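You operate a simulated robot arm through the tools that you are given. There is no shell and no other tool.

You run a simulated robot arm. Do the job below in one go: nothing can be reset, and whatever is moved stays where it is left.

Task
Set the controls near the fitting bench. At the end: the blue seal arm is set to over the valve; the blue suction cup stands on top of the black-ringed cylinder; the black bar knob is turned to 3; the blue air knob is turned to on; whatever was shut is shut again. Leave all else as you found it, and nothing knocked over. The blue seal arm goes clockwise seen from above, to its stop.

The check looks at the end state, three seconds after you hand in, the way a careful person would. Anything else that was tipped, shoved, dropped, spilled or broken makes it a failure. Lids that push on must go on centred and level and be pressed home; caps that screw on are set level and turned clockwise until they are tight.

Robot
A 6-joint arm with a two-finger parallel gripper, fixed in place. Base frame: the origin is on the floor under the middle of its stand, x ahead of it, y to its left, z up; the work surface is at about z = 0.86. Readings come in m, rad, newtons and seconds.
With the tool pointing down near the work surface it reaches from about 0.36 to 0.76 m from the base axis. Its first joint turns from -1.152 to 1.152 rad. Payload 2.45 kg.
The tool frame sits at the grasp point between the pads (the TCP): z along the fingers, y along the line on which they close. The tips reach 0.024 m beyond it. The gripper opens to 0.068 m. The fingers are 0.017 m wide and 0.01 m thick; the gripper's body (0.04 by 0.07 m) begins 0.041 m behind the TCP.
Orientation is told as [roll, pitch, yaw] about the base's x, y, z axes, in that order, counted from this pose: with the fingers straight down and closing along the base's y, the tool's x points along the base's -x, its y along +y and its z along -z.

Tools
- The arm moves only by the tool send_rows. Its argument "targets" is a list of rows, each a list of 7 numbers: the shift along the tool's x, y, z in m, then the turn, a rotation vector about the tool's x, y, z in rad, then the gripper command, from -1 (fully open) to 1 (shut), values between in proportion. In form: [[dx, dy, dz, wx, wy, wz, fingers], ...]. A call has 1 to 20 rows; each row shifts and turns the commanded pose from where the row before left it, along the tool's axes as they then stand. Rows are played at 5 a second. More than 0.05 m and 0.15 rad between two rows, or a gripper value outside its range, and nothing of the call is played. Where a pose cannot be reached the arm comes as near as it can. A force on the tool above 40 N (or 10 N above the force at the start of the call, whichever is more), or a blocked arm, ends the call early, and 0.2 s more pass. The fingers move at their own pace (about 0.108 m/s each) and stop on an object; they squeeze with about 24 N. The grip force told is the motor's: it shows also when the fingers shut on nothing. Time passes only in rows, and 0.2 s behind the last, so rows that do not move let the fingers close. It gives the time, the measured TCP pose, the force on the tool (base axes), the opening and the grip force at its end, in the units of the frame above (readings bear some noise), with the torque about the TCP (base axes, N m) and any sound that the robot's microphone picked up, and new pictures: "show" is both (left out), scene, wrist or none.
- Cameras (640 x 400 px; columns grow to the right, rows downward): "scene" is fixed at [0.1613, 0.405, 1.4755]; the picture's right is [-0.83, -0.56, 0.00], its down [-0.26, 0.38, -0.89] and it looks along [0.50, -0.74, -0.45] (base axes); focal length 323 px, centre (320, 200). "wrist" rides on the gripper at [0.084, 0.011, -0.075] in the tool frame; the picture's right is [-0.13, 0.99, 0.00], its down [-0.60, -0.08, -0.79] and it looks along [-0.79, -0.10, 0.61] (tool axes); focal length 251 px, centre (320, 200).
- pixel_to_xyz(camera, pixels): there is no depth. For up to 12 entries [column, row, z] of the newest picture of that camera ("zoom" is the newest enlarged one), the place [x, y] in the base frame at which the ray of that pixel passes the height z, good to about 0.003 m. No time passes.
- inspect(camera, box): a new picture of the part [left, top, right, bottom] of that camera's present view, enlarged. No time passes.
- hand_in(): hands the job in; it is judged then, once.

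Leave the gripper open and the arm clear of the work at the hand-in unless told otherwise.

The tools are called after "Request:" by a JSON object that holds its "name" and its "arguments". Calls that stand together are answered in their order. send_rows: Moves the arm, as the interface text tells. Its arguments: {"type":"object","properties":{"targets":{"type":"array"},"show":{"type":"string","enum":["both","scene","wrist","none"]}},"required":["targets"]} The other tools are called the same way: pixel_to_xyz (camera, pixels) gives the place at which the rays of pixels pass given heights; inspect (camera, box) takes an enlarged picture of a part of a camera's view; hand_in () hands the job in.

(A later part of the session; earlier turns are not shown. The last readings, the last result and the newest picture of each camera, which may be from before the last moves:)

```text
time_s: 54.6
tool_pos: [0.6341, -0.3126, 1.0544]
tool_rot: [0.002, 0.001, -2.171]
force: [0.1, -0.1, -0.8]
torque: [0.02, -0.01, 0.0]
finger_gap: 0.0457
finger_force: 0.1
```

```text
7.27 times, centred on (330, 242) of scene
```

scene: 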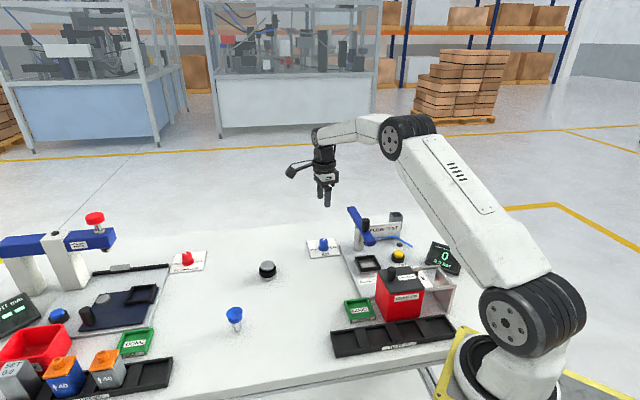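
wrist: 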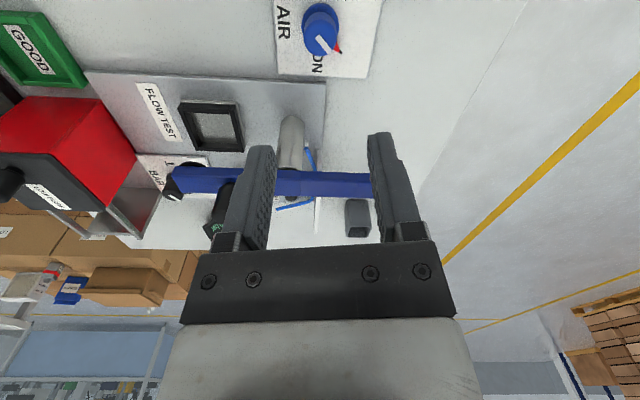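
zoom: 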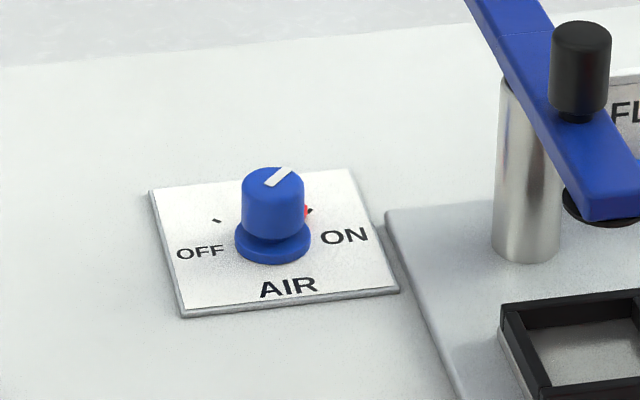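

The AIR pointer is on the ON tick. Now for the suction cup: I'll rise, yaw back to about 0, and move to look at the blue cup near (0.626, 0.072).

Request:
{"name": "send_rows", "arguments": {"targets": [[0, 0, -0.05, 0, 0, 0, -0.35], [0, 0, -0.05, 0, 0, -0.15, -0.35], [0, 0, 0, 0, 0, -0.15, -0.35], [0, 0, 0, 0, 0, -0.15, -0.35], [0, 0, 0, 0, 0, -0.15, -0.35], [0, 0, 0, 0, 0, -0.15, -0.35], [0, 0, 0, 0, 0, -0.15, -0.35], [0, 0, 0, 0, 0, -0.15, -0.35], [0, 0, 0, 0, 0, -0.15, -0.35], [0, 0, 0, 0, 0, -0.15, -0.35], [0, 0, 0, 0, 0, -0.15, -0.35], [0, 0, 0, 0, 0, -0.15, -0.35], [0, 0, 0, 0, 0, -0.15, -0.35], [0, 0, 0, 0, 0, -0.15, -0.35], [0, 0, 0, 0, 0, -0.15, -0.35], [0, 0, 0, 0, 0, -0.07, -0.35]], "show": "none"}}

Request:
{"name": "send_rows", "arguments": {"targets": [[0.0105, 0.047, 0, 0, 0, 0, -1], [0.0105, 0.047, 0, 0, 0, 0, -1], [0.0105, 0.047, 0, 0, 0, 0, -1], [0.0105, 0.047, 0, 0, 0, 0, -1], [0.0105, 0.047, 0, 0, 0, 0, -1], [0.0105, 0.047, 0, 0, 0, 0, -1], [0.0105, 0.047, 0, 0, 0, 0, -1], [0.0105, 0.047, 0, 0, 0, 0, -1], [0, 0, 0, 0, 0, 0, -1]]}}

Request:
{"name": "inspect", "arguments": {"camera": "wrist", "box": [230, 0, 430, 130]}}

Request:
{"name": "inspect", "arguments": {"camera": "scene", "box": [210, 290, 270, 345]}}

Request:
{"name": "inspect", "arguments": {"camera": "scene", "box": [240, 245, 300, 295]}}

```text
time_s: 58.0
tool_pos: [0.6337, -0.3123, 1.1519]
tool_rot: [-0.002, -0.002, 0.001]
force: [-0.6, 0.1, 0.5]
torque: [-0.03, 0.02, 0.02]
finger_gap: 0.046
finger_force: 0.0
```

```text
time_s: 60.0
tool_pos: [0.5503, 0.0634, 1.1493]
tool_rot: [-0.003, -0.002, -0.003]
force: [-0.3, -0.4, 0.1]
torque: [0.03, -0.03, -0.01]
finger_gap: 0.0679
finger_force: 0.0
```

scene: 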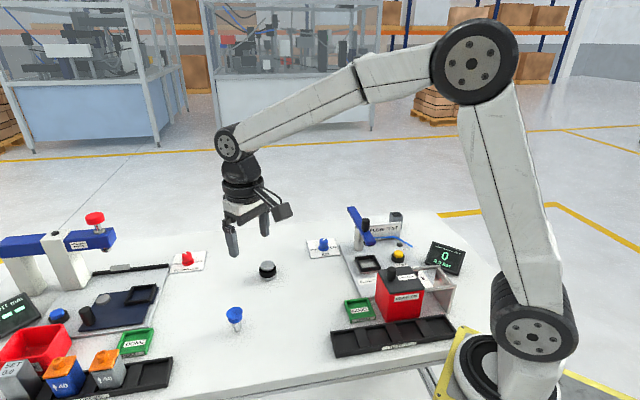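
wrist: 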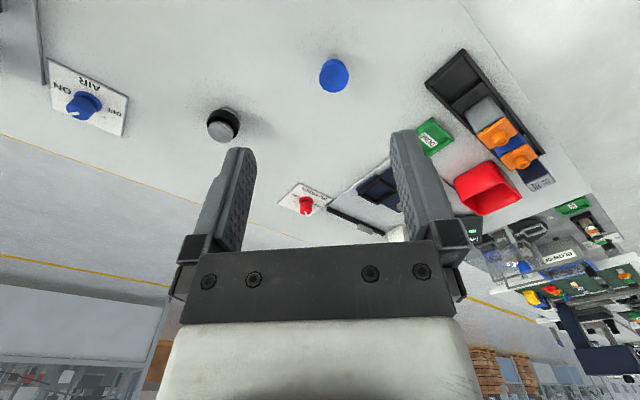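

```text
3.08 times, centred on (330, 65) of wrist
```

zoom: 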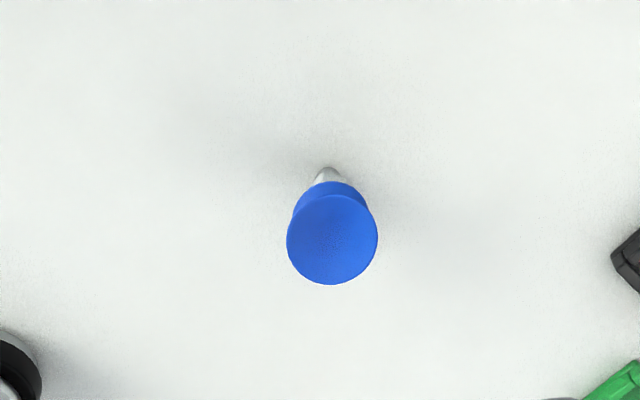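

```text
7.27 times, centred on (240, 318) of scene
```

zoom: 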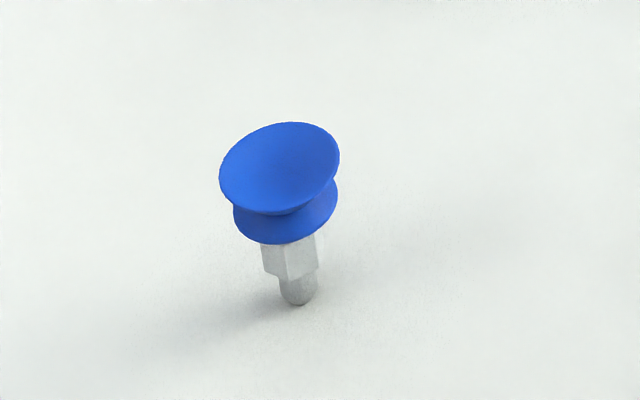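

```text
8.00 times, centred on (270, 270) of scene
```

zoom: 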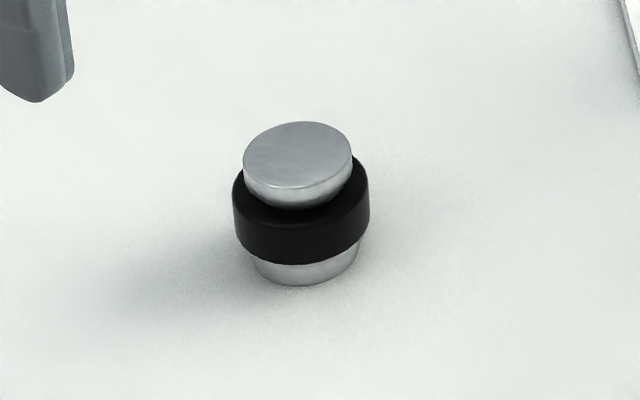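

The cup stands upright on its stem: blue bellows with the open lip up, a steel hex, then a rounded steel tip on the table. The cylinder has a flat metal top. I'll measure both.

Request:
{"name": "pixel_to_xyz", "arguments": {"camera": "scene", "pixels": [[236.9, 332, 0.86], [234.5, 313.0, 0.91], [234.5, 313.0, 0.9], [234.5, 313.0, 0.92], [239, 322, 0.885], [267.3, 264.5, 0.9], [267.3, 264.5, 0.91], [267.3, 264.5, 0.92], [268, 280, 0.86]]}}

Request:
{"name": "pixel_to_xyz", "arguments": {"camera": "wrist", "pixels": [[333.9, 77.5, 0.9], [333.9, 77.5, 0.91], [333.9, 77.5, 0.92], [332.8, 54.5, 0.865], [332.8, 54.5, 0.88], [223, 128, 0.89], [223, 128, 0.9], [223, 128, 0.91]]}}

Request:
{"name": "inspect", "arguments": {"camera": "wrist", "box": [190, 90, 260, 150]}}

```text
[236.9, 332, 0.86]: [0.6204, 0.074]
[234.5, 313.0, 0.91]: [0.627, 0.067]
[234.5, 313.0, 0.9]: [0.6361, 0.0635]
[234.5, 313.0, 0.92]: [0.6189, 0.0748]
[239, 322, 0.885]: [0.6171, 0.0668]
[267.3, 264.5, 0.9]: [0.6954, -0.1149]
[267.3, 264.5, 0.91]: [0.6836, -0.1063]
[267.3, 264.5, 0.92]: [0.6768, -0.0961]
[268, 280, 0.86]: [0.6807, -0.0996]
```

```text
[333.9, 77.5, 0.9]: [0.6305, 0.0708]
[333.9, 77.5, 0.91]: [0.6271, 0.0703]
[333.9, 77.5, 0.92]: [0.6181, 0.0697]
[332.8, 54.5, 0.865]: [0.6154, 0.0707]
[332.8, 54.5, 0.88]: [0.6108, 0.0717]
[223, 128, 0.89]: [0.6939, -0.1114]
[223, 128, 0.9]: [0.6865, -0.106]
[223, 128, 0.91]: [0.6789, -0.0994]
```

```text
6.67 times, centred on (225, 120) of wrist
```

zoom: 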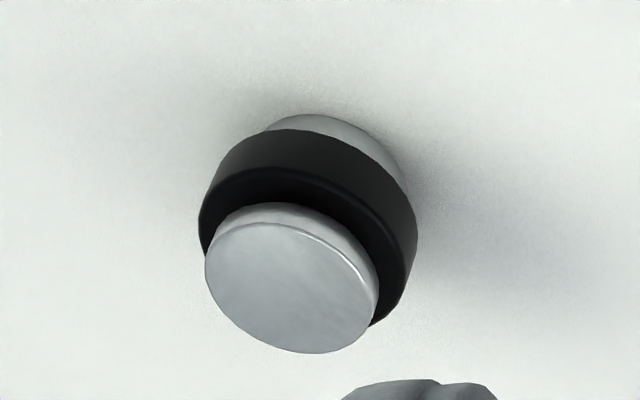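

The cup is at about (0.620, 0.072), with its lip at z≈0.917 and about 38 mm across. The cylinder is at about (0.684, -0.104) with its top at z≈0.906. I'll grip the lip from above at yaw 0 with the closing axis along y. First I'll hover over it to centre.

Request:
{"name": "send_rows", "arguments": {"targets": [[-0.035, 0.0046, 0, 0, 0, 0, -1], [-0.035, 0.0046, 0, 0, 0, 0, -1], [0, 0, 0.043, 0, 0, 0, -1], [0, 0, 0.043, 0, 0, 0, -1], [0, 0, 0.043, 0, 0, 0, -1], [0, 0, 0, 0, 0, 0, -1]]}}

Request:
{"name": "inspect", "arguments": {"camera": "wrist", "box": [240, 20, 400, 130]}}

Request:
{"name": "inspect", "arguments": {"camera": "scene", "box": [190, 240, 280, 345]}}

```text
time_s: 61.4
tool_pos: [0.6203, 0.0703, 1.0231]
tool_rot: [-0.002, -0.002, -0.003]
force: [-0.7, 0.9, 0.5]
torque: [0.03, 0.0, 0.02]
finger_gap: 0.0681
finger_force: 0.0
```

scene: 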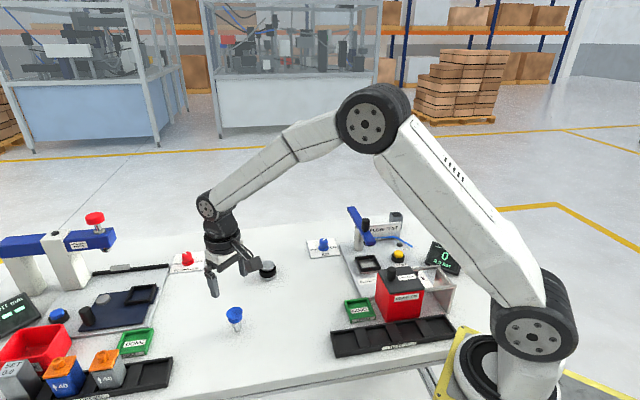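
wrist: 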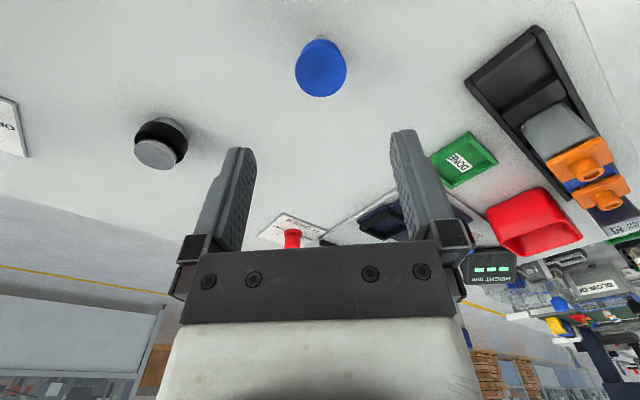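

```text
3.64 times, centred on (320, 75) of wrist
```

zoom: 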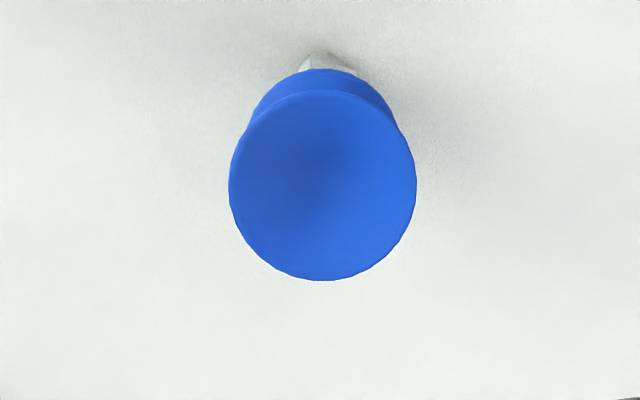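

```text
3.81 times, centred on (235, 292) of scene
```

zoom: 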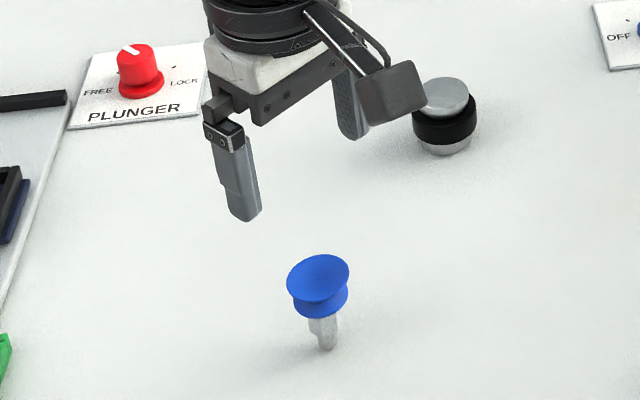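

The lip is within about 0.5 mm of centre. I'll narrow the fingers to about 51 mm, descend to TCP z≈0.910, and look.

Request:
{"name": "send_rows", "arguments": {"targets": [[0, 0.0005, 0, 0, 0, 0, -0.5], [0, 0, 0.035, 0, 0, 0, -0.5], [0, 0, 0.035, 0, 0, 0, -0.5], [0, 0, 0.025, 0, 0, 0, -0.5], [0, 0, 0.018, 0, 0, 0, -0.5], [0, 0, 0, 0, 0, 0, -0.5]]}}

Request:
{"name": "inspect", "arguments": {"camera": "wrist", "box": [220, 90, 420, 230]}}

Request:
{"name": "inspect", "arguments": {"camera": "scene", "box": [190, 270, 280, 345]}}

```text
time_s: 62.8
tool_pos: [0.6194, 0.0733, 0.9089]
tool_rot: [-0.002, -0.001, -0.002]
force: [1.0, -0.4, -0.3]
torque: [0.01, -0.06, -0.03]
finger_gap: 0.0512
finger_force: 0.0
```

scene: 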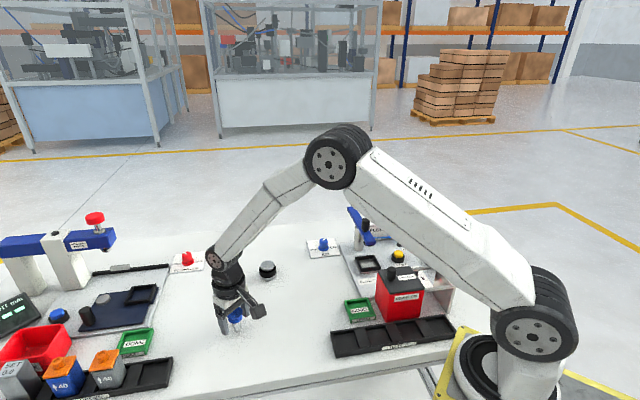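
wrist: 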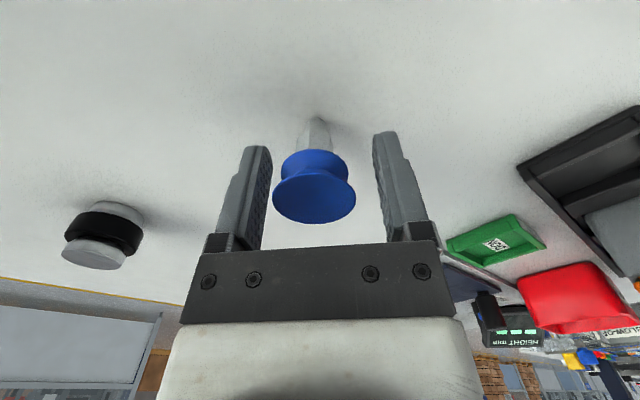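

```text
2.86 times, centred on (320, 160) of wrist
```

zoom: 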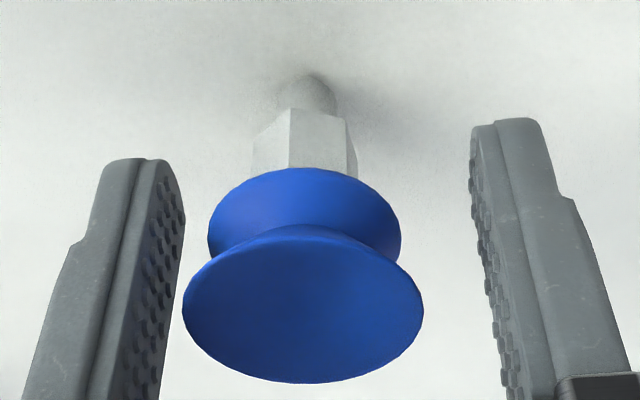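

```text
5.33 times, centred on (235, 308) of scene
```

zoom: 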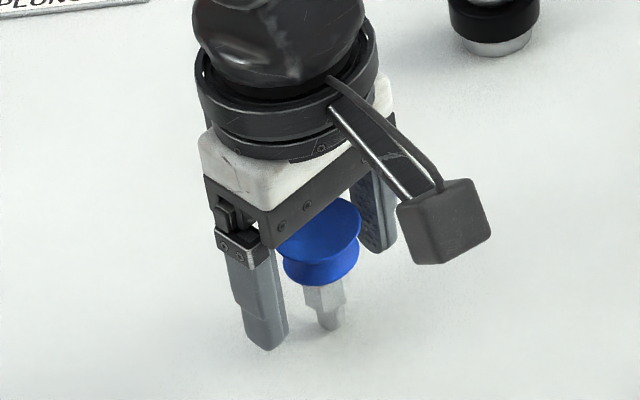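

The cup now appears about 3 mm toward -y of the finger centre (lip centre at zoom x≈302, finger centre ≈325). I'll shift -3 mm in y and re-check.

Request:
{"name": "send_rows", "arguments": {"targets": [[0, -0.003, 0, 0, 0, 0, -0.5], [0, 0, 0, 0, 0, 0, -0.5]], "show": "none"}}

Request:
{"name": "inspect", "arguments": {"camera": "wrist", "box": [220, 90, 420, 230]}}

```text
time_s: 63.4
tool_pos: [0.6192, 0.0704, 0.9083]
tool_rot: [-0.001, -0.002, -0.002]
force: [-0.2, -0.7, 0.5]
torque: [-0.06, -0.01, 0.02]
finger_gap: 0.0512
finger_force: 0.0
```

```text
2.86 times, centred on (320, 160) of wrist
```

zoom: 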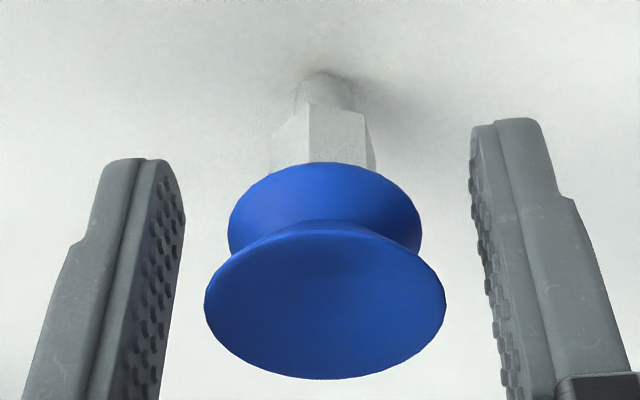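

It's nearly centred now, with lip centre at 325 against about 320 for balance. I'll nudge +0.5 mm and close in small steps to avoid tipping it.

Request:
{"name": "send_rows", "arguments": {"targets": [[0, 0.0006, 0, 0, 0, 0, -0.5], [0, 0, 0, 0, 0, 0, -0.3], [0, 0, 0, 0, 0, 0, -0.22], [0, 0, 0, 0, 0, 0, -0.18], [0, 0, 0, 0, 0, 0, -0.15], [0, 0, 0, 0, 0, 0, -0.12], [0, 0, 0, 0, 0, 0, -0.1]], "show": "none"}}

Request:
{"name": "inspect", "arguments": {"camera": "wrist", "box": [220, 90, 420, 230]}}

Request:
{"name": "inspect", "arguments": {"camera": "scene", "box": [200, 285, 270, 340]}}

```text
time_s: 65.0
tool_pos: [0.6187, 0.0702, 0.9093]
tool_rot: [-0.002, -0.001, -0.002]
force: [-0.5, -0.5, 0.0]
torque: [0.02, 0.0, 0.0]
finger_gap: 0.0376
finger_force: 0.0
```

```text
2.86 times, centred on (320, 160) of wrist
```

zoom: 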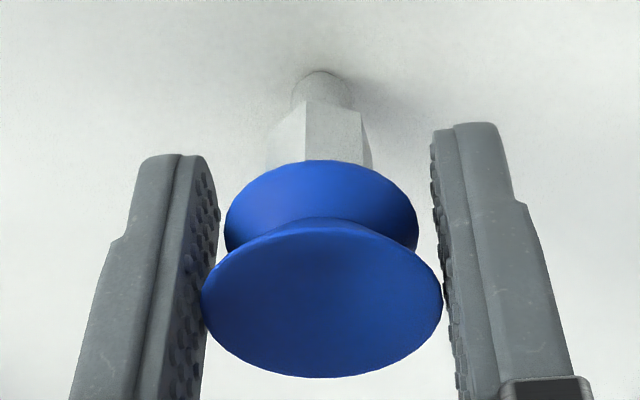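

```text
7.27 times, centred on (235, 312) of scene
```

zoom: 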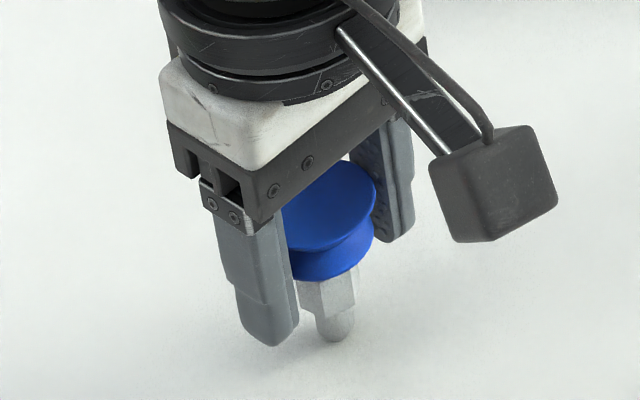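

The lip sits snugly between both fingers at a 37.6 mm gap and is still upright. I'll close fully, gently, and read the grip.

Request:
{"name": "send_rows", "arguments": {"targets": [[0, 0, 0, 0, 0, 0, -0.07], [0, 0, 0, 0, 0, 0, -0.03], [0, 0, 0, 0, 0, 0, 0.02], [0, 0, 0, 0, 0, 0, 0.2], [0, 0, 0, 0, 0, 0, 0.6], [0, 0, 0, 0, 0, 0, 1], [0, 0, 0, 0, 0, 0, 1]], "show": "wrist"}}

Request:
{"name": "inspect", "arguments": {"camera": "wrist", "box": [220, 90, 420, 230]}}

Request:
{"name": "inspect", "arguments": {"camera": "scene", "box": [200, 285, 270, 340]}}

```text
time_s: 66.6
tool_pos: [0.6194, 0.0707, 0.9097]
tool_rot: [-0.002, -0.002, -0.001]
force: [-0.3, -0.1, -0.3]
torque: [-0.06, 0.05, -0.01]
finger_gap: 0.0355
finger_force: 23.9
```

wrist: 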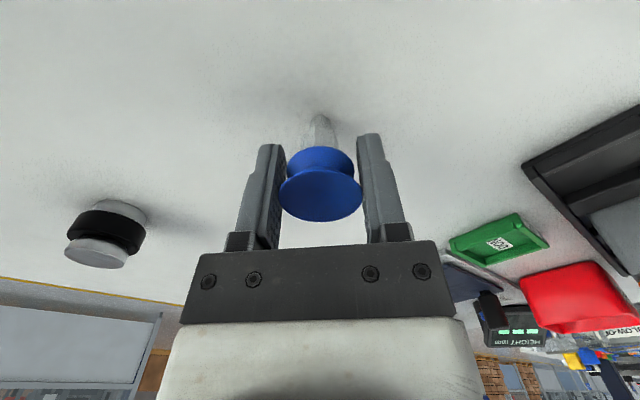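

```text
2.86 times, centred on (320, 160) of wrist
```

zoom: 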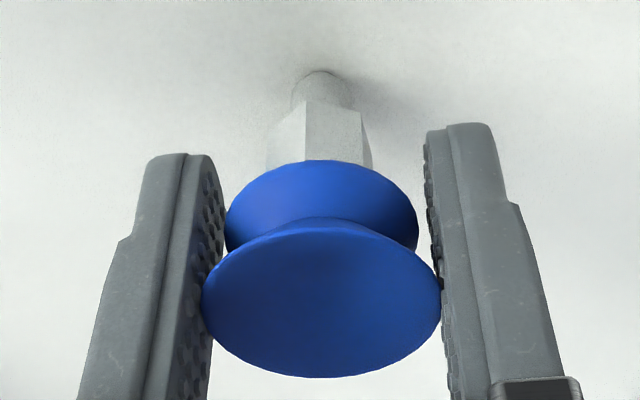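

```text
7.27 times, centred on (235, 312) of scene
```

zoom: 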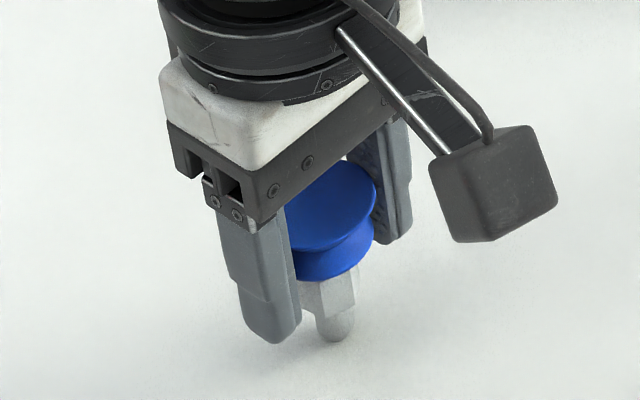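

Gripped at 35.5 mm and upright. I'll lift slowly: a couple of millimetres, then up to clear, and check.

Request:
{"name": "send_rows", "arguments": {"targets": [[0, 0, -0.005, 0, 0, 0, 1], [0, 0, -0.01, 0, 0, 0, 1], [0, 0, -0.015, 0, 0, 0, 1], [0, 0, -0.02, 0, 0, 0, 1], [0, 0, -0.02, 0, 0, 0, 1], [0, 0, -0.015, 0, 0, 0, 1], [0, 0, 0, 0, 0, 0, 1]]}}

Request:
{"name": "inspect", "arguments": {"camera": "wrist", "box": [220, 90, 420, 230]}}

Request:
{"name": "inspect", "arguments": {"camera": "scene", "box": [190, 240, 280, 310]}}

```text
time_s: 68.2
tool_pos: [0.6204, 0.0714, 0.9951]
tool_rot: [-0.001, -0.002, -0.002]
force: [0.2, 0.0, -1.1]
torque: [0.02, 0.04, 0.0]
finger_gap: 0.0355
finger_force: 23.9
```

scene: 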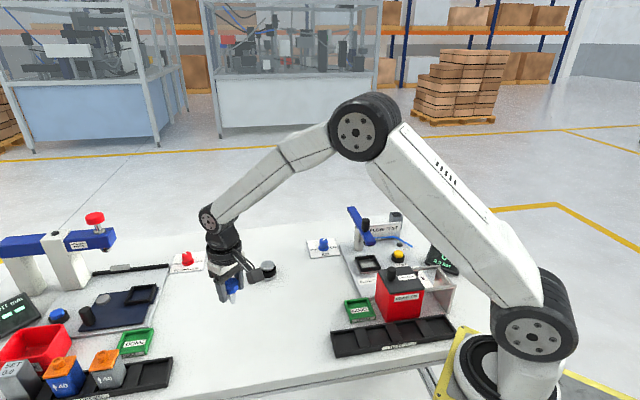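
wrist: 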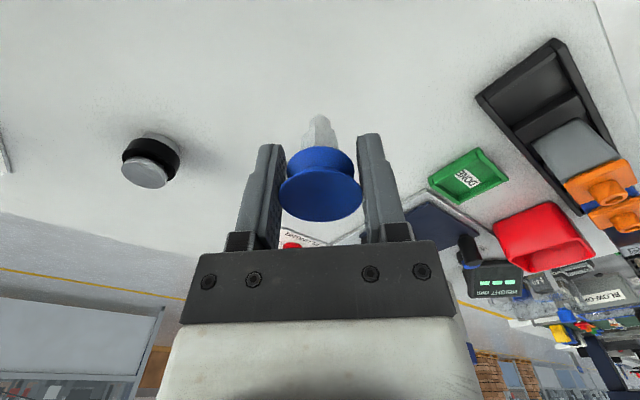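

```text
2.86 times, centred on (320, 160) of wrist
```

zoom: 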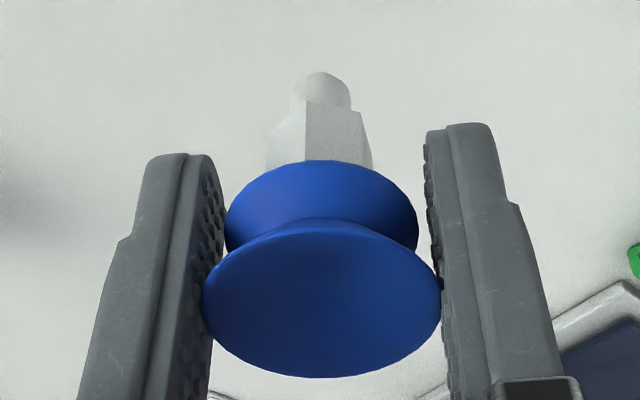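

```text
5.71 times, centred on (235, 275) of scene
```

zoom: 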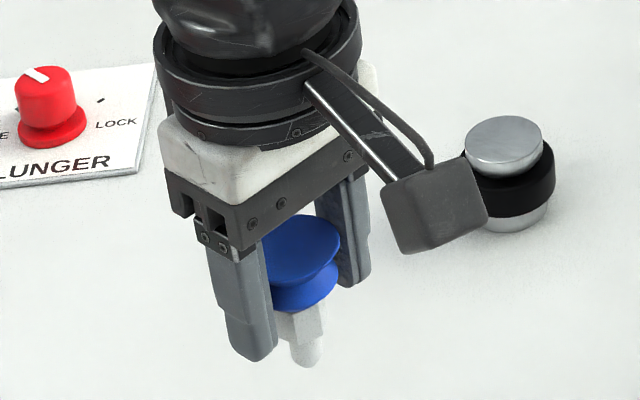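

The cup is held upright with its tip unchanged in the view. I'll measure the cylinder more accurately with both cameras before placing.

Request:
{"name": "inspect", "arguments": {"camera": "wrist", "box": [100, 110, 200, 200]}}

Request:
{"name": "inspect", "arguments": {"camera": "scene", "box": [250, 250, 300, 290]}}

```text
4.44 times, centred on (150, 155) of wrist
```

zoom: 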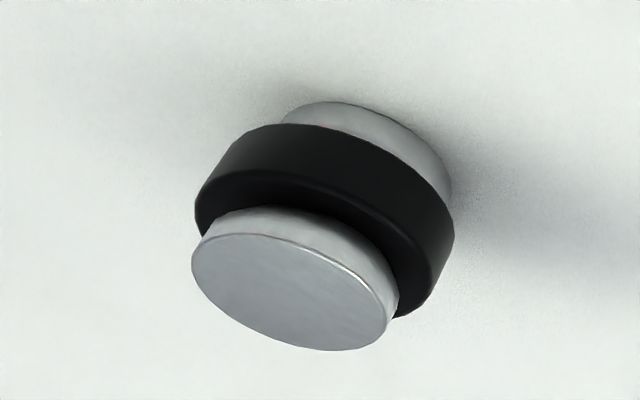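

```text
10.00 times, centred on (275, 270) of scene
```

zoom: 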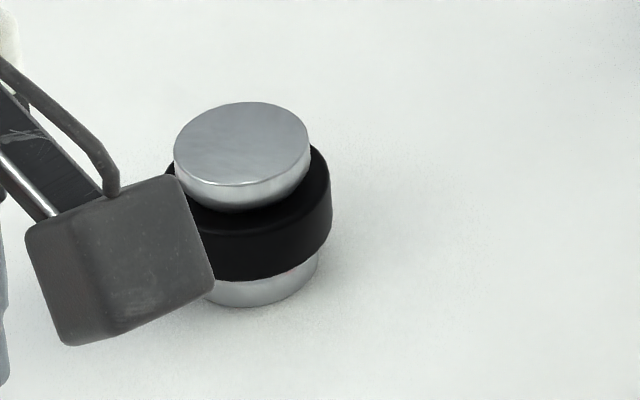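

I'll intersect the two top-centre rays: scene (267.2, 264.4) and wrist (143.25, 175.5).

Request:
{"name": "pixel_to_xyz", "arguments": {"camera": "scene", "pixels": [[267.2, 264.4, 0.895], [267.2, 264.4, 0.9], [267.2, 264.4, 0.905], [267.2, 264.4, 0.91], [267.2, 264.4, 0.915], [267.2, 264.4, 0.905]]}}

Request:
{"name": "pixel_to_xyz", "arguments": {"camera": "wrist", "pixels": [[143.25, 175.5, 0.895], [143.25, 175.5, 0.9], [143.25, 175.5, 0.905], [143.25, 175.5, 0.91], [143.25, 175.5, 0.915], [143.25, 175.5, 0.905]]}}

```text
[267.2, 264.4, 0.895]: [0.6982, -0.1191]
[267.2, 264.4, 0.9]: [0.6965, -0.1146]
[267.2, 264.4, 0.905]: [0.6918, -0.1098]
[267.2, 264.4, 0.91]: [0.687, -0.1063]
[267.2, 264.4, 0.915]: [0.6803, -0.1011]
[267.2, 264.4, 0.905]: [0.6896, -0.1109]
```

```text
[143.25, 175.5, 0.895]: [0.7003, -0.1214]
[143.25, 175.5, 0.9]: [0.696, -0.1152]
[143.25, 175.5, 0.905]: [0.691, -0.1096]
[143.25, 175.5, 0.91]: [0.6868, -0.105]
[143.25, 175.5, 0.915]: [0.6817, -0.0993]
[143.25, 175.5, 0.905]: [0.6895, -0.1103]
```

The two rays run nearly alike, so height isn't well fixed. I'll use the base circle on the table as well: scene pixel (268, 276.3) at z=0.86.

Request:
{"name": "pixel_to_xyz", "arguments": {"camera": "scene", "pixels": [[268, 276.3, 0.86], [268, 276.3, 0.86], [268, 280.6, 0.86], [274.8, 275.5, 0.86]]}}

Request:
{"name": "pixel_to_xyz", "arguments": {"camera": "wrist", "pixels": [[154.5, 133, 0.86], [179.7, 151.6, 0.86], [164, 150, 0.86]]}}

```text
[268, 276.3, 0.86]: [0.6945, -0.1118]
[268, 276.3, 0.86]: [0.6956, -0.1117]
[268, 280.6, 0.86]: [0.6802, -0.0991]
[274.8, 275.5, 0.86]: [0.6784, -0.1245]
```

```text
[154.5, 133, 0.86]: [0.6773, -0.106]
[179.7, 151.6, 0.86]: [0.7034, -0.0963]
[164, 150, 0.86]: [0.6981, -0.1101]
```

The cylinder centre works out to about (0.692, -0.111) with its top at about z≈0.903–0.907. I'll carry the cup there slowly at its current height (tip at about 0.945, +1 cm) and then look.

Request:
{"name": "send_rows", "arguments": {"targets": [[0, 0, -0.01, 0, 0, 0, 1], [-0.0036, -0.0091, 0, 0, 0, 0, 1], [-0.0072, -0.0182, 0, 0, 0, 0, 1], [-0.0072, -0.0182, 0, 0, 0, 0, 1], [-0.0072, -0.0182, 0, 0, 0, 0, 1], [-0.0072, -0.0182, 0, 0, 0, 0, 1], [-0.0072, -0.0182, 0, 0, 0, 0, 1], [-0.0072, -0.0182, 0, 0, 0, 0, 1], [-0.0072, -0.0182, 0, 0, 0, 0, 1], [-0.0072, -0.0182, 0, 0, 0, 0, 1], [-0.0072, -0.0182, 0, 0, 0, 0, 1], [-0.0036, -0.0091, 0, 0, 0, 0, 1], [0, 0, 0, 0, 0, 0, 1], [0, 0, 0, 0, 0, 0, 1]]}}

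Request:
{"name": "inspect", "arguments": {"camera": "wrist", "box": [220, 60, 420, 230]}}

Request:
{"name": "inspect", "arguments": {"camera": "scene", "box": [230, 210, 310, 290]}}

```text
time_s: 71.2
tool_pos: [0.6922, -0.1126, 1.004]
tool_rot: [-0.001, 0.0, -0.001]
force: [0.1, -0.2, -0.9]
torque: [0.01, 0.0, -0.01]
finger_gap: 0.0357
finger_force: 24.3
```

scene: 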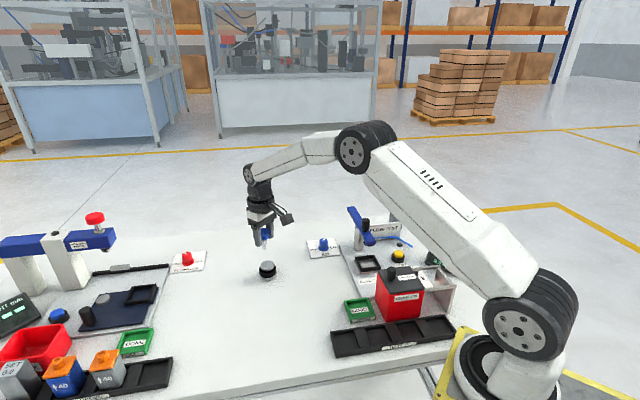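
wrist: 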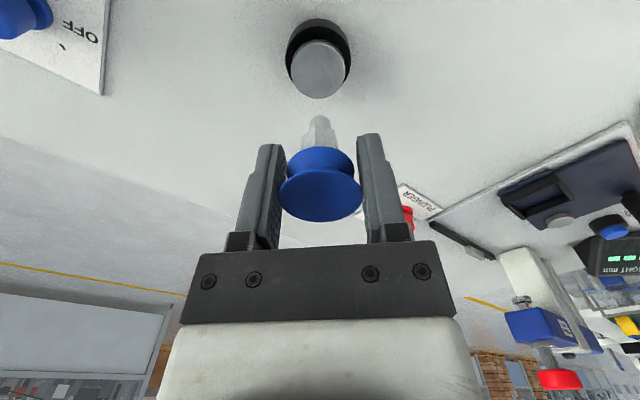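

```text
2.35 times, centred on (320, 145) of wrist
```

zoom: 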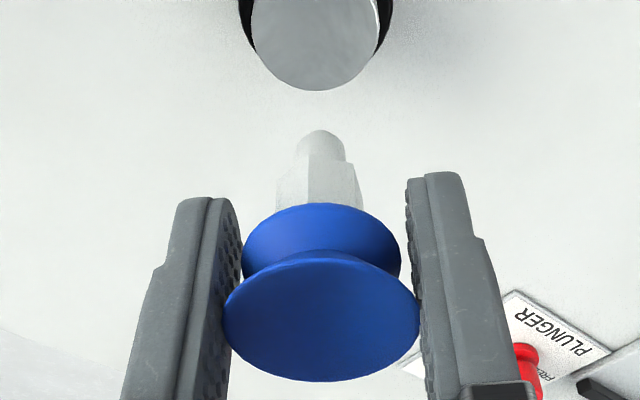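

```text
5.00 times, centred on (270, 250) of scene
```

zoom: 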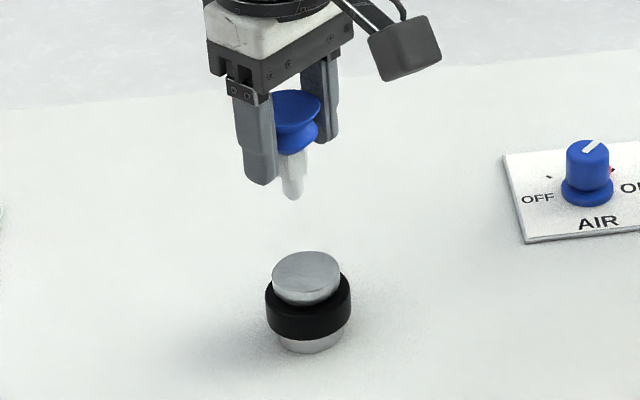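

The cylinder top is visible just beyond the cup. I'll zoom in to measure its centre relative to the TCP axis.

Request:
{"name": "inspect", "arguments": {"camera": "wrist", "box": [260, 0, 380, 120]}}

```text
3.33 times, centred on (320, 60) of wrist
```

zoom: 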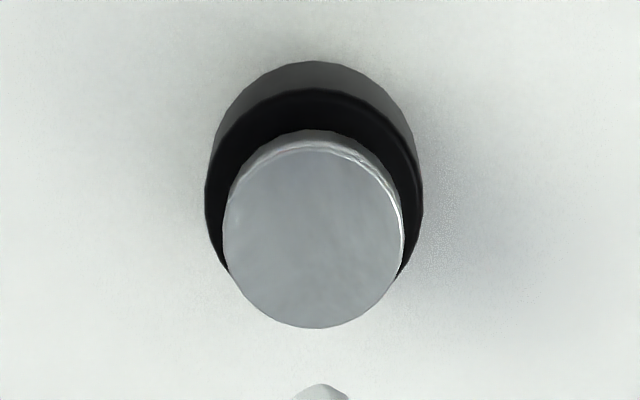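

The cylinder centre is within about 2–3 mm of the cup axis. I'll shift 1.5 mm each way, lower 4 cm, and look.

Request:
{"name": "send_rows", "arguments": {"targets": [[0.0015, -0.0015, 0, 0, 0, 0, 1], [0, 0, 0.012, 0, 0, 0, 1], [0, 0, 0.012, 0, 0, 0, 1], [0, 0, 0.01, 0, 0, 0, 1], [0, 0, 0.006, 0, 0, 0, 1], [0, 0, 0, 0, 0, 0, 1]]}}

Request:
{"name": "inspect", "arguments": {"camera": "wrist", "box": [240, 40, 400, 160]}}

Request:
{"name": "inspect", "arguments": {"camera": "scene", "box": [240, 225, 300, 285]}}

```text
time_s: 72.6
tool_pos: [0.6911, -0.1131, 0.9654]
tool_rot: [-0.001, -0.001, -0.003]
force: [-0.6, 0.2, -0.5]
torque: [0.0, 0.04, -0.03]
finger_gap: 0.0355
finger_force: 24.1
```

scene: 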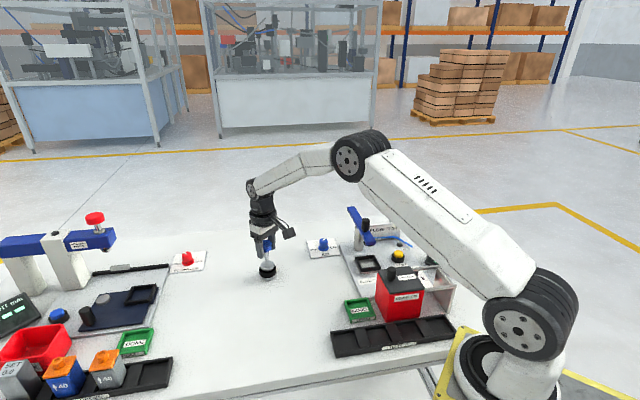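
wrist: 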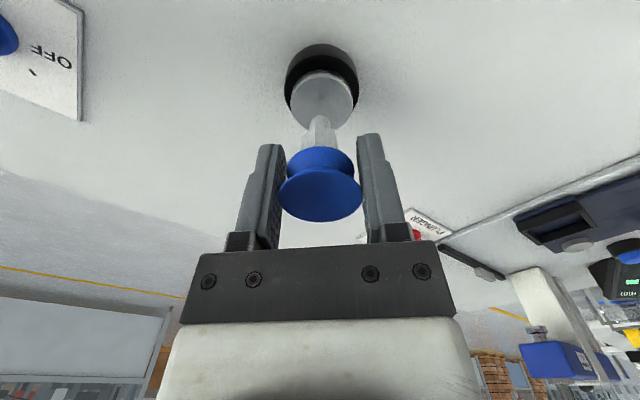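

```text
3.33 times, centred on (320, 100) of wrist
```

zoom: 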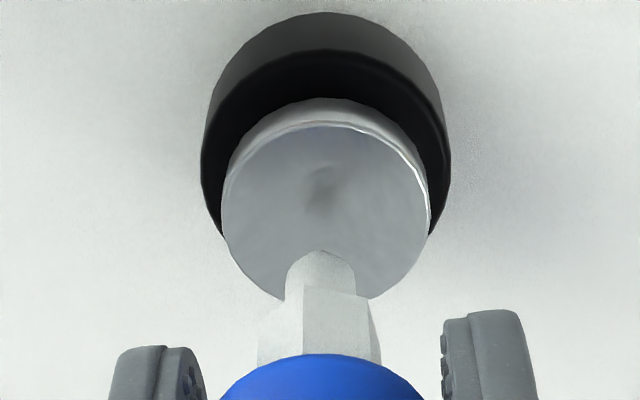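

```text
6.67 times, centred on (270, 255) of scene
```

zoom: 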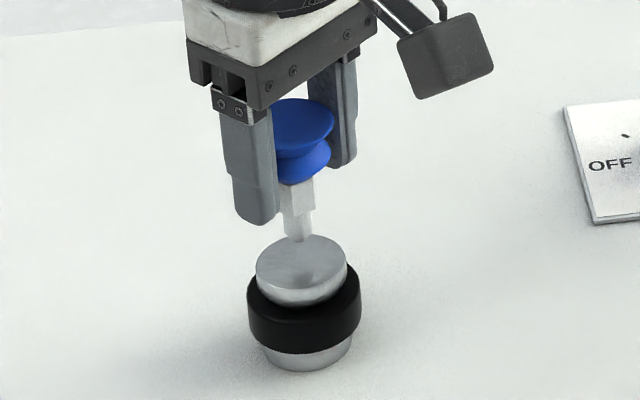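

The stem is centred over the top, about 11 mm above. I'll lower 8 mm, then read the force.

Request:
{"name": "send_rows", "arguments": {"targets": [[0, 0, 0.004, 0, 0, 0, 1], [0, 0, 0.003, 0, 0, 0, 1], [0, 0, 0.001, 0, 0, 0, 1], [0, 0, 0, 0, 0, 0, 1]], "show": "none"}}

Request:
{"name": "inspect", "arguments": {"camera": "scene", "box": [250, 240, 290, 285]}}

Request:
{"name": "inspect", "arguments": {"camera": "wrist", "box": [260, 60, 380, 160]}}

```text
time_s: 73.6
tool_pos: [0.6899, -0.1127, 0.9573]
tool_rot: [-0.001, 0.0, -0.002]
force: [-0.7, -0.1, -0.7]
torque: [0.0, 0.01, -0.01]
finger_gap: 0.0355
finger_force: 23.8
```

```text
8.89 times, centred on (270, 262) of scene
```

zoom: 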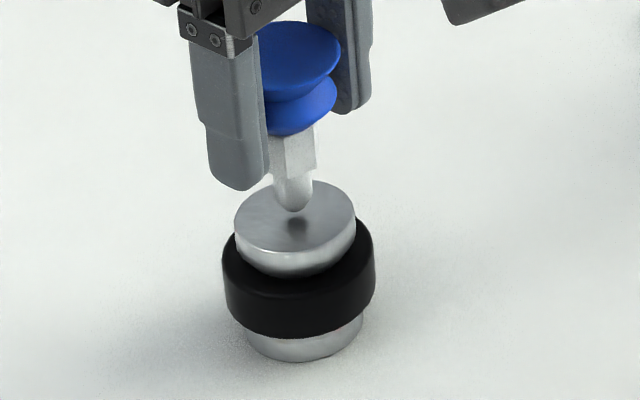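

```text
4.00 times, centred on (320, 110) of wrist
```

zoom: 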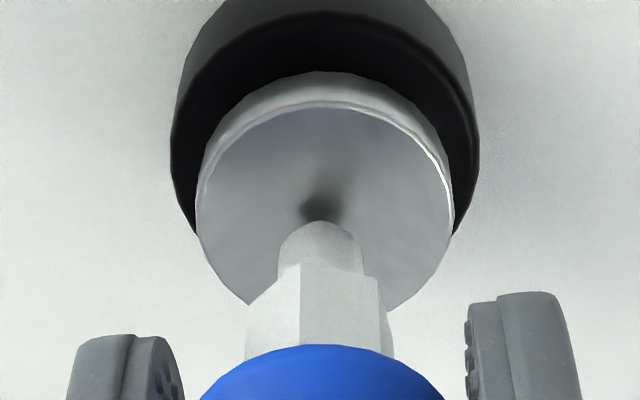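

A contact shadow is forming directly under the tip, at the middle of the top face. I'll lower in 1 mm steps while reading the force.

Request:
{"name": "send_rows", "arguments": {"targets": [[0, 0, 0.001, 0, 0, 0, 1], [0, 0, 0.001, 0, 0, 0, 1], [0, 0, 0, 0, 0, 0, 1]], "show": "none"}}

```text
time_s: 74.4
tool_pos: [0.6905, -0.1141, 0.9549]
tool_rot: [-0.002, -0.001, -0.001]
force: [0.2, 0.0, -0.8]
torque: [-0.02, 0.05, 0.0]
finger_gap: 0.0356
finger_force: 24.6
```

Still no contact. One more millimetre.

Request:
{"name": "send_rows", "arguments": {"targets": [[0, 0, 0.001, 0, 0, 0, 1], [0, 0, 0, 0, 0, 0, 1]], "show": "none"}}

Request:
{"name": "inspect", "arguments": {"camera": "scene", "box": [250, 240, 290, 285]}}

Request:
{"name": "inspect", "arguments": {"camera": "wrist", "box": [260, 60, 380, 160]}}

```text
time_s: 75.0
tool_pos: [0.6912, -0.1136, 0.954]
tool_rot: [-0.003, -0.001, -0.001]
force: [0.0, 0.0, -1.4]
torque: [0.02, 0.02, 0.03]
finger_gap: 0.0357
finger_force: 23.8
```

```text
8.89 times, centred on (270, 262) of scene
```

zoom: 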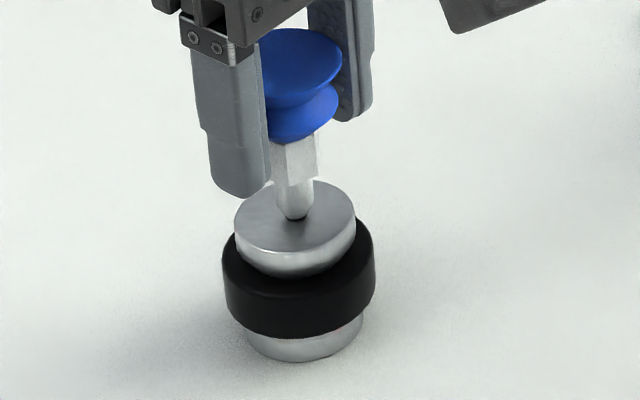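

```text
4.00 times, centred on (320, 110) of wrist
```

zoom: 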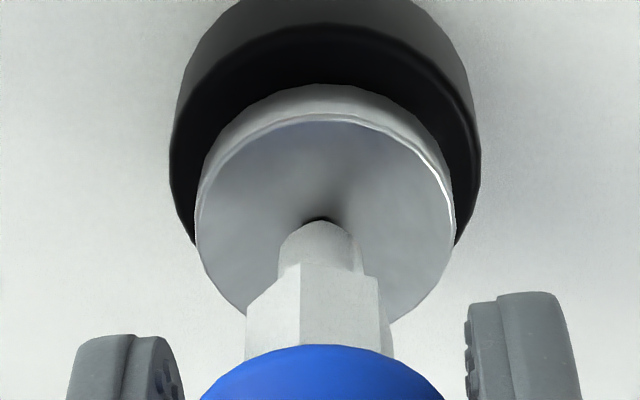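

The tip is almost touching and centred on the top face. I'll continue in 0.7 mm steps.

Request:
{"name": "send_rows", "arguments": {"targets": [[0, 0, 0.0007, 0, 0, 0, 1], [0, 0, 0, 0, 0, 0, 1]], "show": "none"}}

Request:
{"name": "send_rows", "arguments": {"targets": [[0, 0, 0.0007, 0, 0, 0, 1], [0, 0, 0, 0, 0, 0, 1]], "show": "none"}}

```text
time_s: 75.6
tool_pos: [0.6916, -0.1126, 0.9542]
tool_rot: [-0.002, -0.003, -0.001]
force: [-1.4, 0.1, 0.7]
torque: [0.03, 0.04, -0.02]
finger_gap: 0.0356
finger_force: 23.5
```

```text
time_s: 76.2
tool_pos: [0.6917, -0.1133, 0.9533]
tool_rot: [-0.002, -0.003, -0.002]
force: [-2.0, -0.8, 4.3]
torque: [0.01, 0.04, 0.02]
finger_gap: 0.0355
finger_force: 24.0
```

Contact: about +4 N upward. I'll ease up slightly, open the fingers in very small steps, and look.

Request:
{"name": "send_rows", "arguments": {"targets": [[0, 0, -0.0003, 0, 0, 0, 1], [0, 0, 0, 0, 0, 0, 0.1], [0, 0, 0, 0, 0, 0, 0], [0, 0, 0, 0, 0, 0, -0.03], [0, 0, 0, 0, 0, 0, -0.05], [0, 0, 0, 0, 0, 0, -0.06], [0, 0, 0, 0, 0, 0, -0.07], [0, 0, 0, 0, 0, 0, -0.085], [0, 0, 0, 0, 0, 0, -0.1], [0, 0, 0, 0, 0, 0, -0.12]], "show": "none"}}

Request:
{"name": "inspect", "arguments": {"camera": "scene", "box": [240, 230, 300, 285]}}

Request:
{"name": "inspect", "arguments": {"camera": "wrist", "box": [220, 60, 420, 230]}}

```text
time_s: 78.4
tool_pos: [0.6911, -0.1127, 0.9531]
tool_rot: [-0.001, -0.002, -0.002]
force: [0.5, 0.6, -0.1]
torque: [-0.01, -0.02, -0.02]
finger_gap: 0.0378
finger_force: 0.0
```

```text
7.27 times, centred on (270, 258) of scene
```

zoom: 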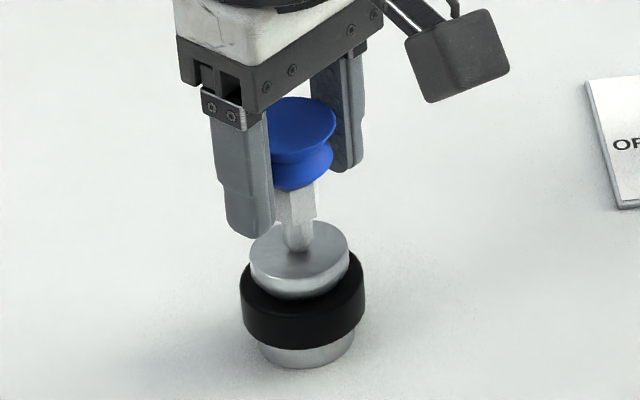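

```text
2.35 times, centred on (320, 145) of wrist
```

zoom: 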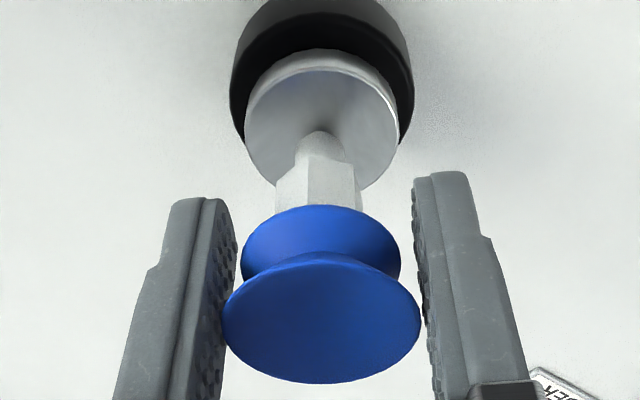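

The cup stands on the cylinder with a little clearance to both fingers. I'll open further and watch.

Request:
{"name": "send_rows", "arguments": {"targets": [[0, 0, 0, 0, 0, 0, -0.18], [0, 0, 0, 0, 0, 0, -0.25], [0, 0, 0, 0, 0, 0, -0.4], [0, 0, 0, 0, 0, 0, -0.6], [0, 0, 0, 0, 0, 0, -0.8], [0, 0, 0, 0, 0, 0, -1], [0, 0, 0, 0, 0, 0, -1]], "show": "wrist"}}

Request:
{"name": "inspect", "arguments": {"camera": "scene", "box": [240, 230, 300, 285]}}

```text
time_s: 80.0
tool_pos: [0.6904, -0.1136, 0.9537]
tool_rot: [0.0, -0.001, -0.002]
force: [-0.3, 0.2, 0.1]
torque: [0.01, 0.03, 0.03]
finger_gap: 0.0677
finger_force: 0.0
```

wrist: 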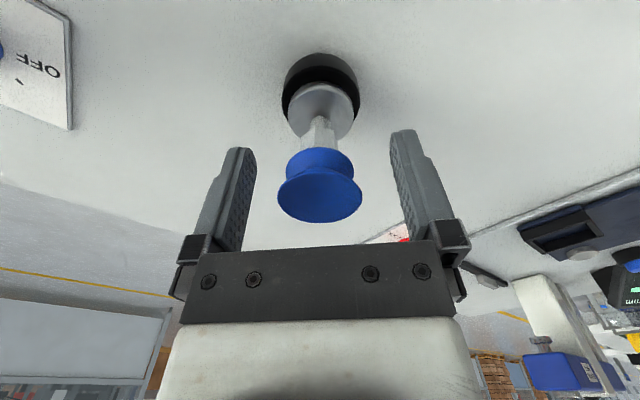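

```text
7.27 times, centred on (270, 258) of scene
```

zoom: 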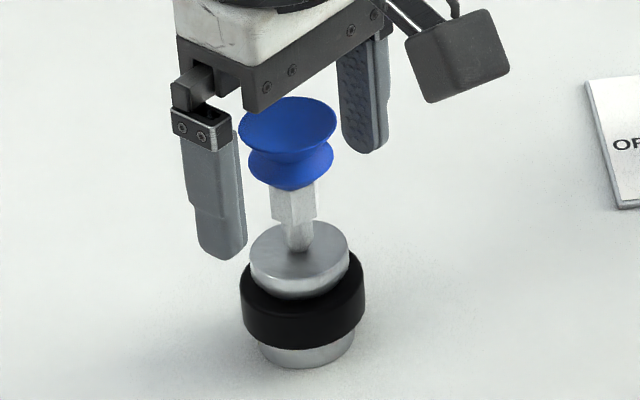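

The cup stands freely, upright and centred. I'll raise the hand straight up, slowly at first, then back it away and check everything.

Request:
{"name": "send_rows", "arguments": {"targets": [[0, 0, -0.015, 0, 0, 0, -1], [0, 0, -0.025, 0, 0, 0, -1], [0, 0, -0.035, 0, 0, 0, -1], [0, 0, -0.04, 0, 0, 0, -1], [0, 0, -0.045, 0, 0, 0, -1], [0, 0, -0.045, 0, 0, 0, -1], [0.04, 0, 0, 0, 0, 0, -1], [0.045, 0, 0, 0, 0, 0, -1], [0.045, 0, 0, 0, 0, 0, -1], [0.04, 0, 0, 0, 0, 0, -1], [0, 0, 0, 0, 0, 0, -1]]}}

Request:
{"name": "inspect", "arguments": {"camera": "scene", "box": [240, 230, 300, 285]}}

Request:
{"name": "inspect", "arguments": {"camera": "scene", "box": [290, 190, 480, 320]}}

Request:
{"name": "inspect", "arguments": {"camera": "scene", "box": [0, 190, 200, 400]}}

```text
time_s: 82.4
tool_pos: [0.52, -0.1117, 1.1575]
tool_rot: [-0.002, -0.001, 0.0]
force: [0.6, -0.6, 0.3]
torque: [-0.02, 0.0, 0.0]
finger_gap: 0.068
finger_force: 0.0
```

scene: 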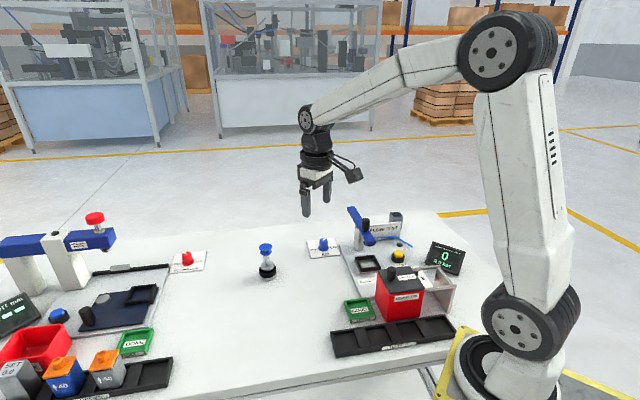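
wrist: 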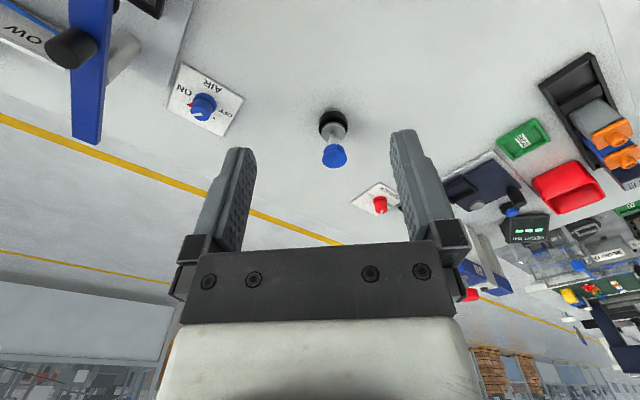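

```text
7.27 times, centred on (270, 258) of scene
```

zoom: 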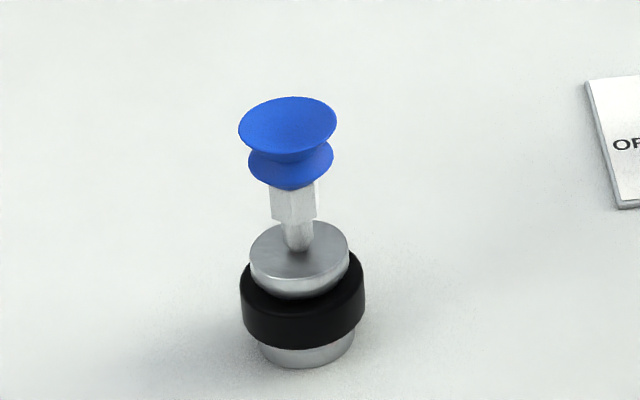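

```text
3.08 times, centred on (385, 255) of scene
```

zoom: 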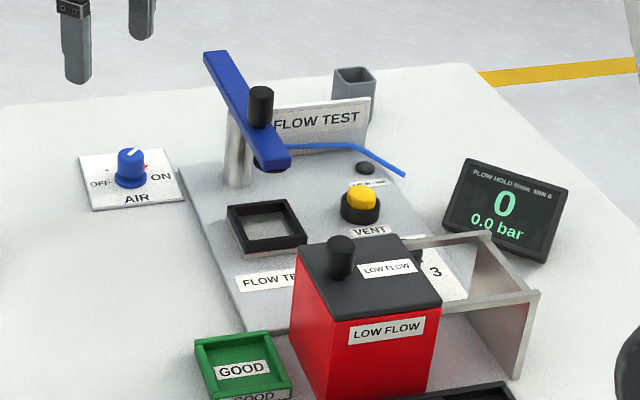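

```text
1.90 times, centred on (100, 295) of scene
```

zoom: 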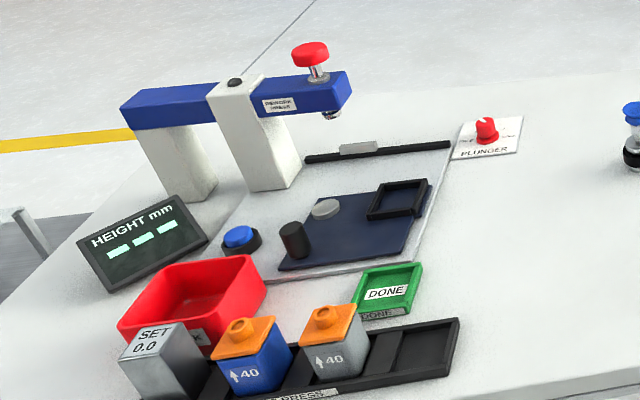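

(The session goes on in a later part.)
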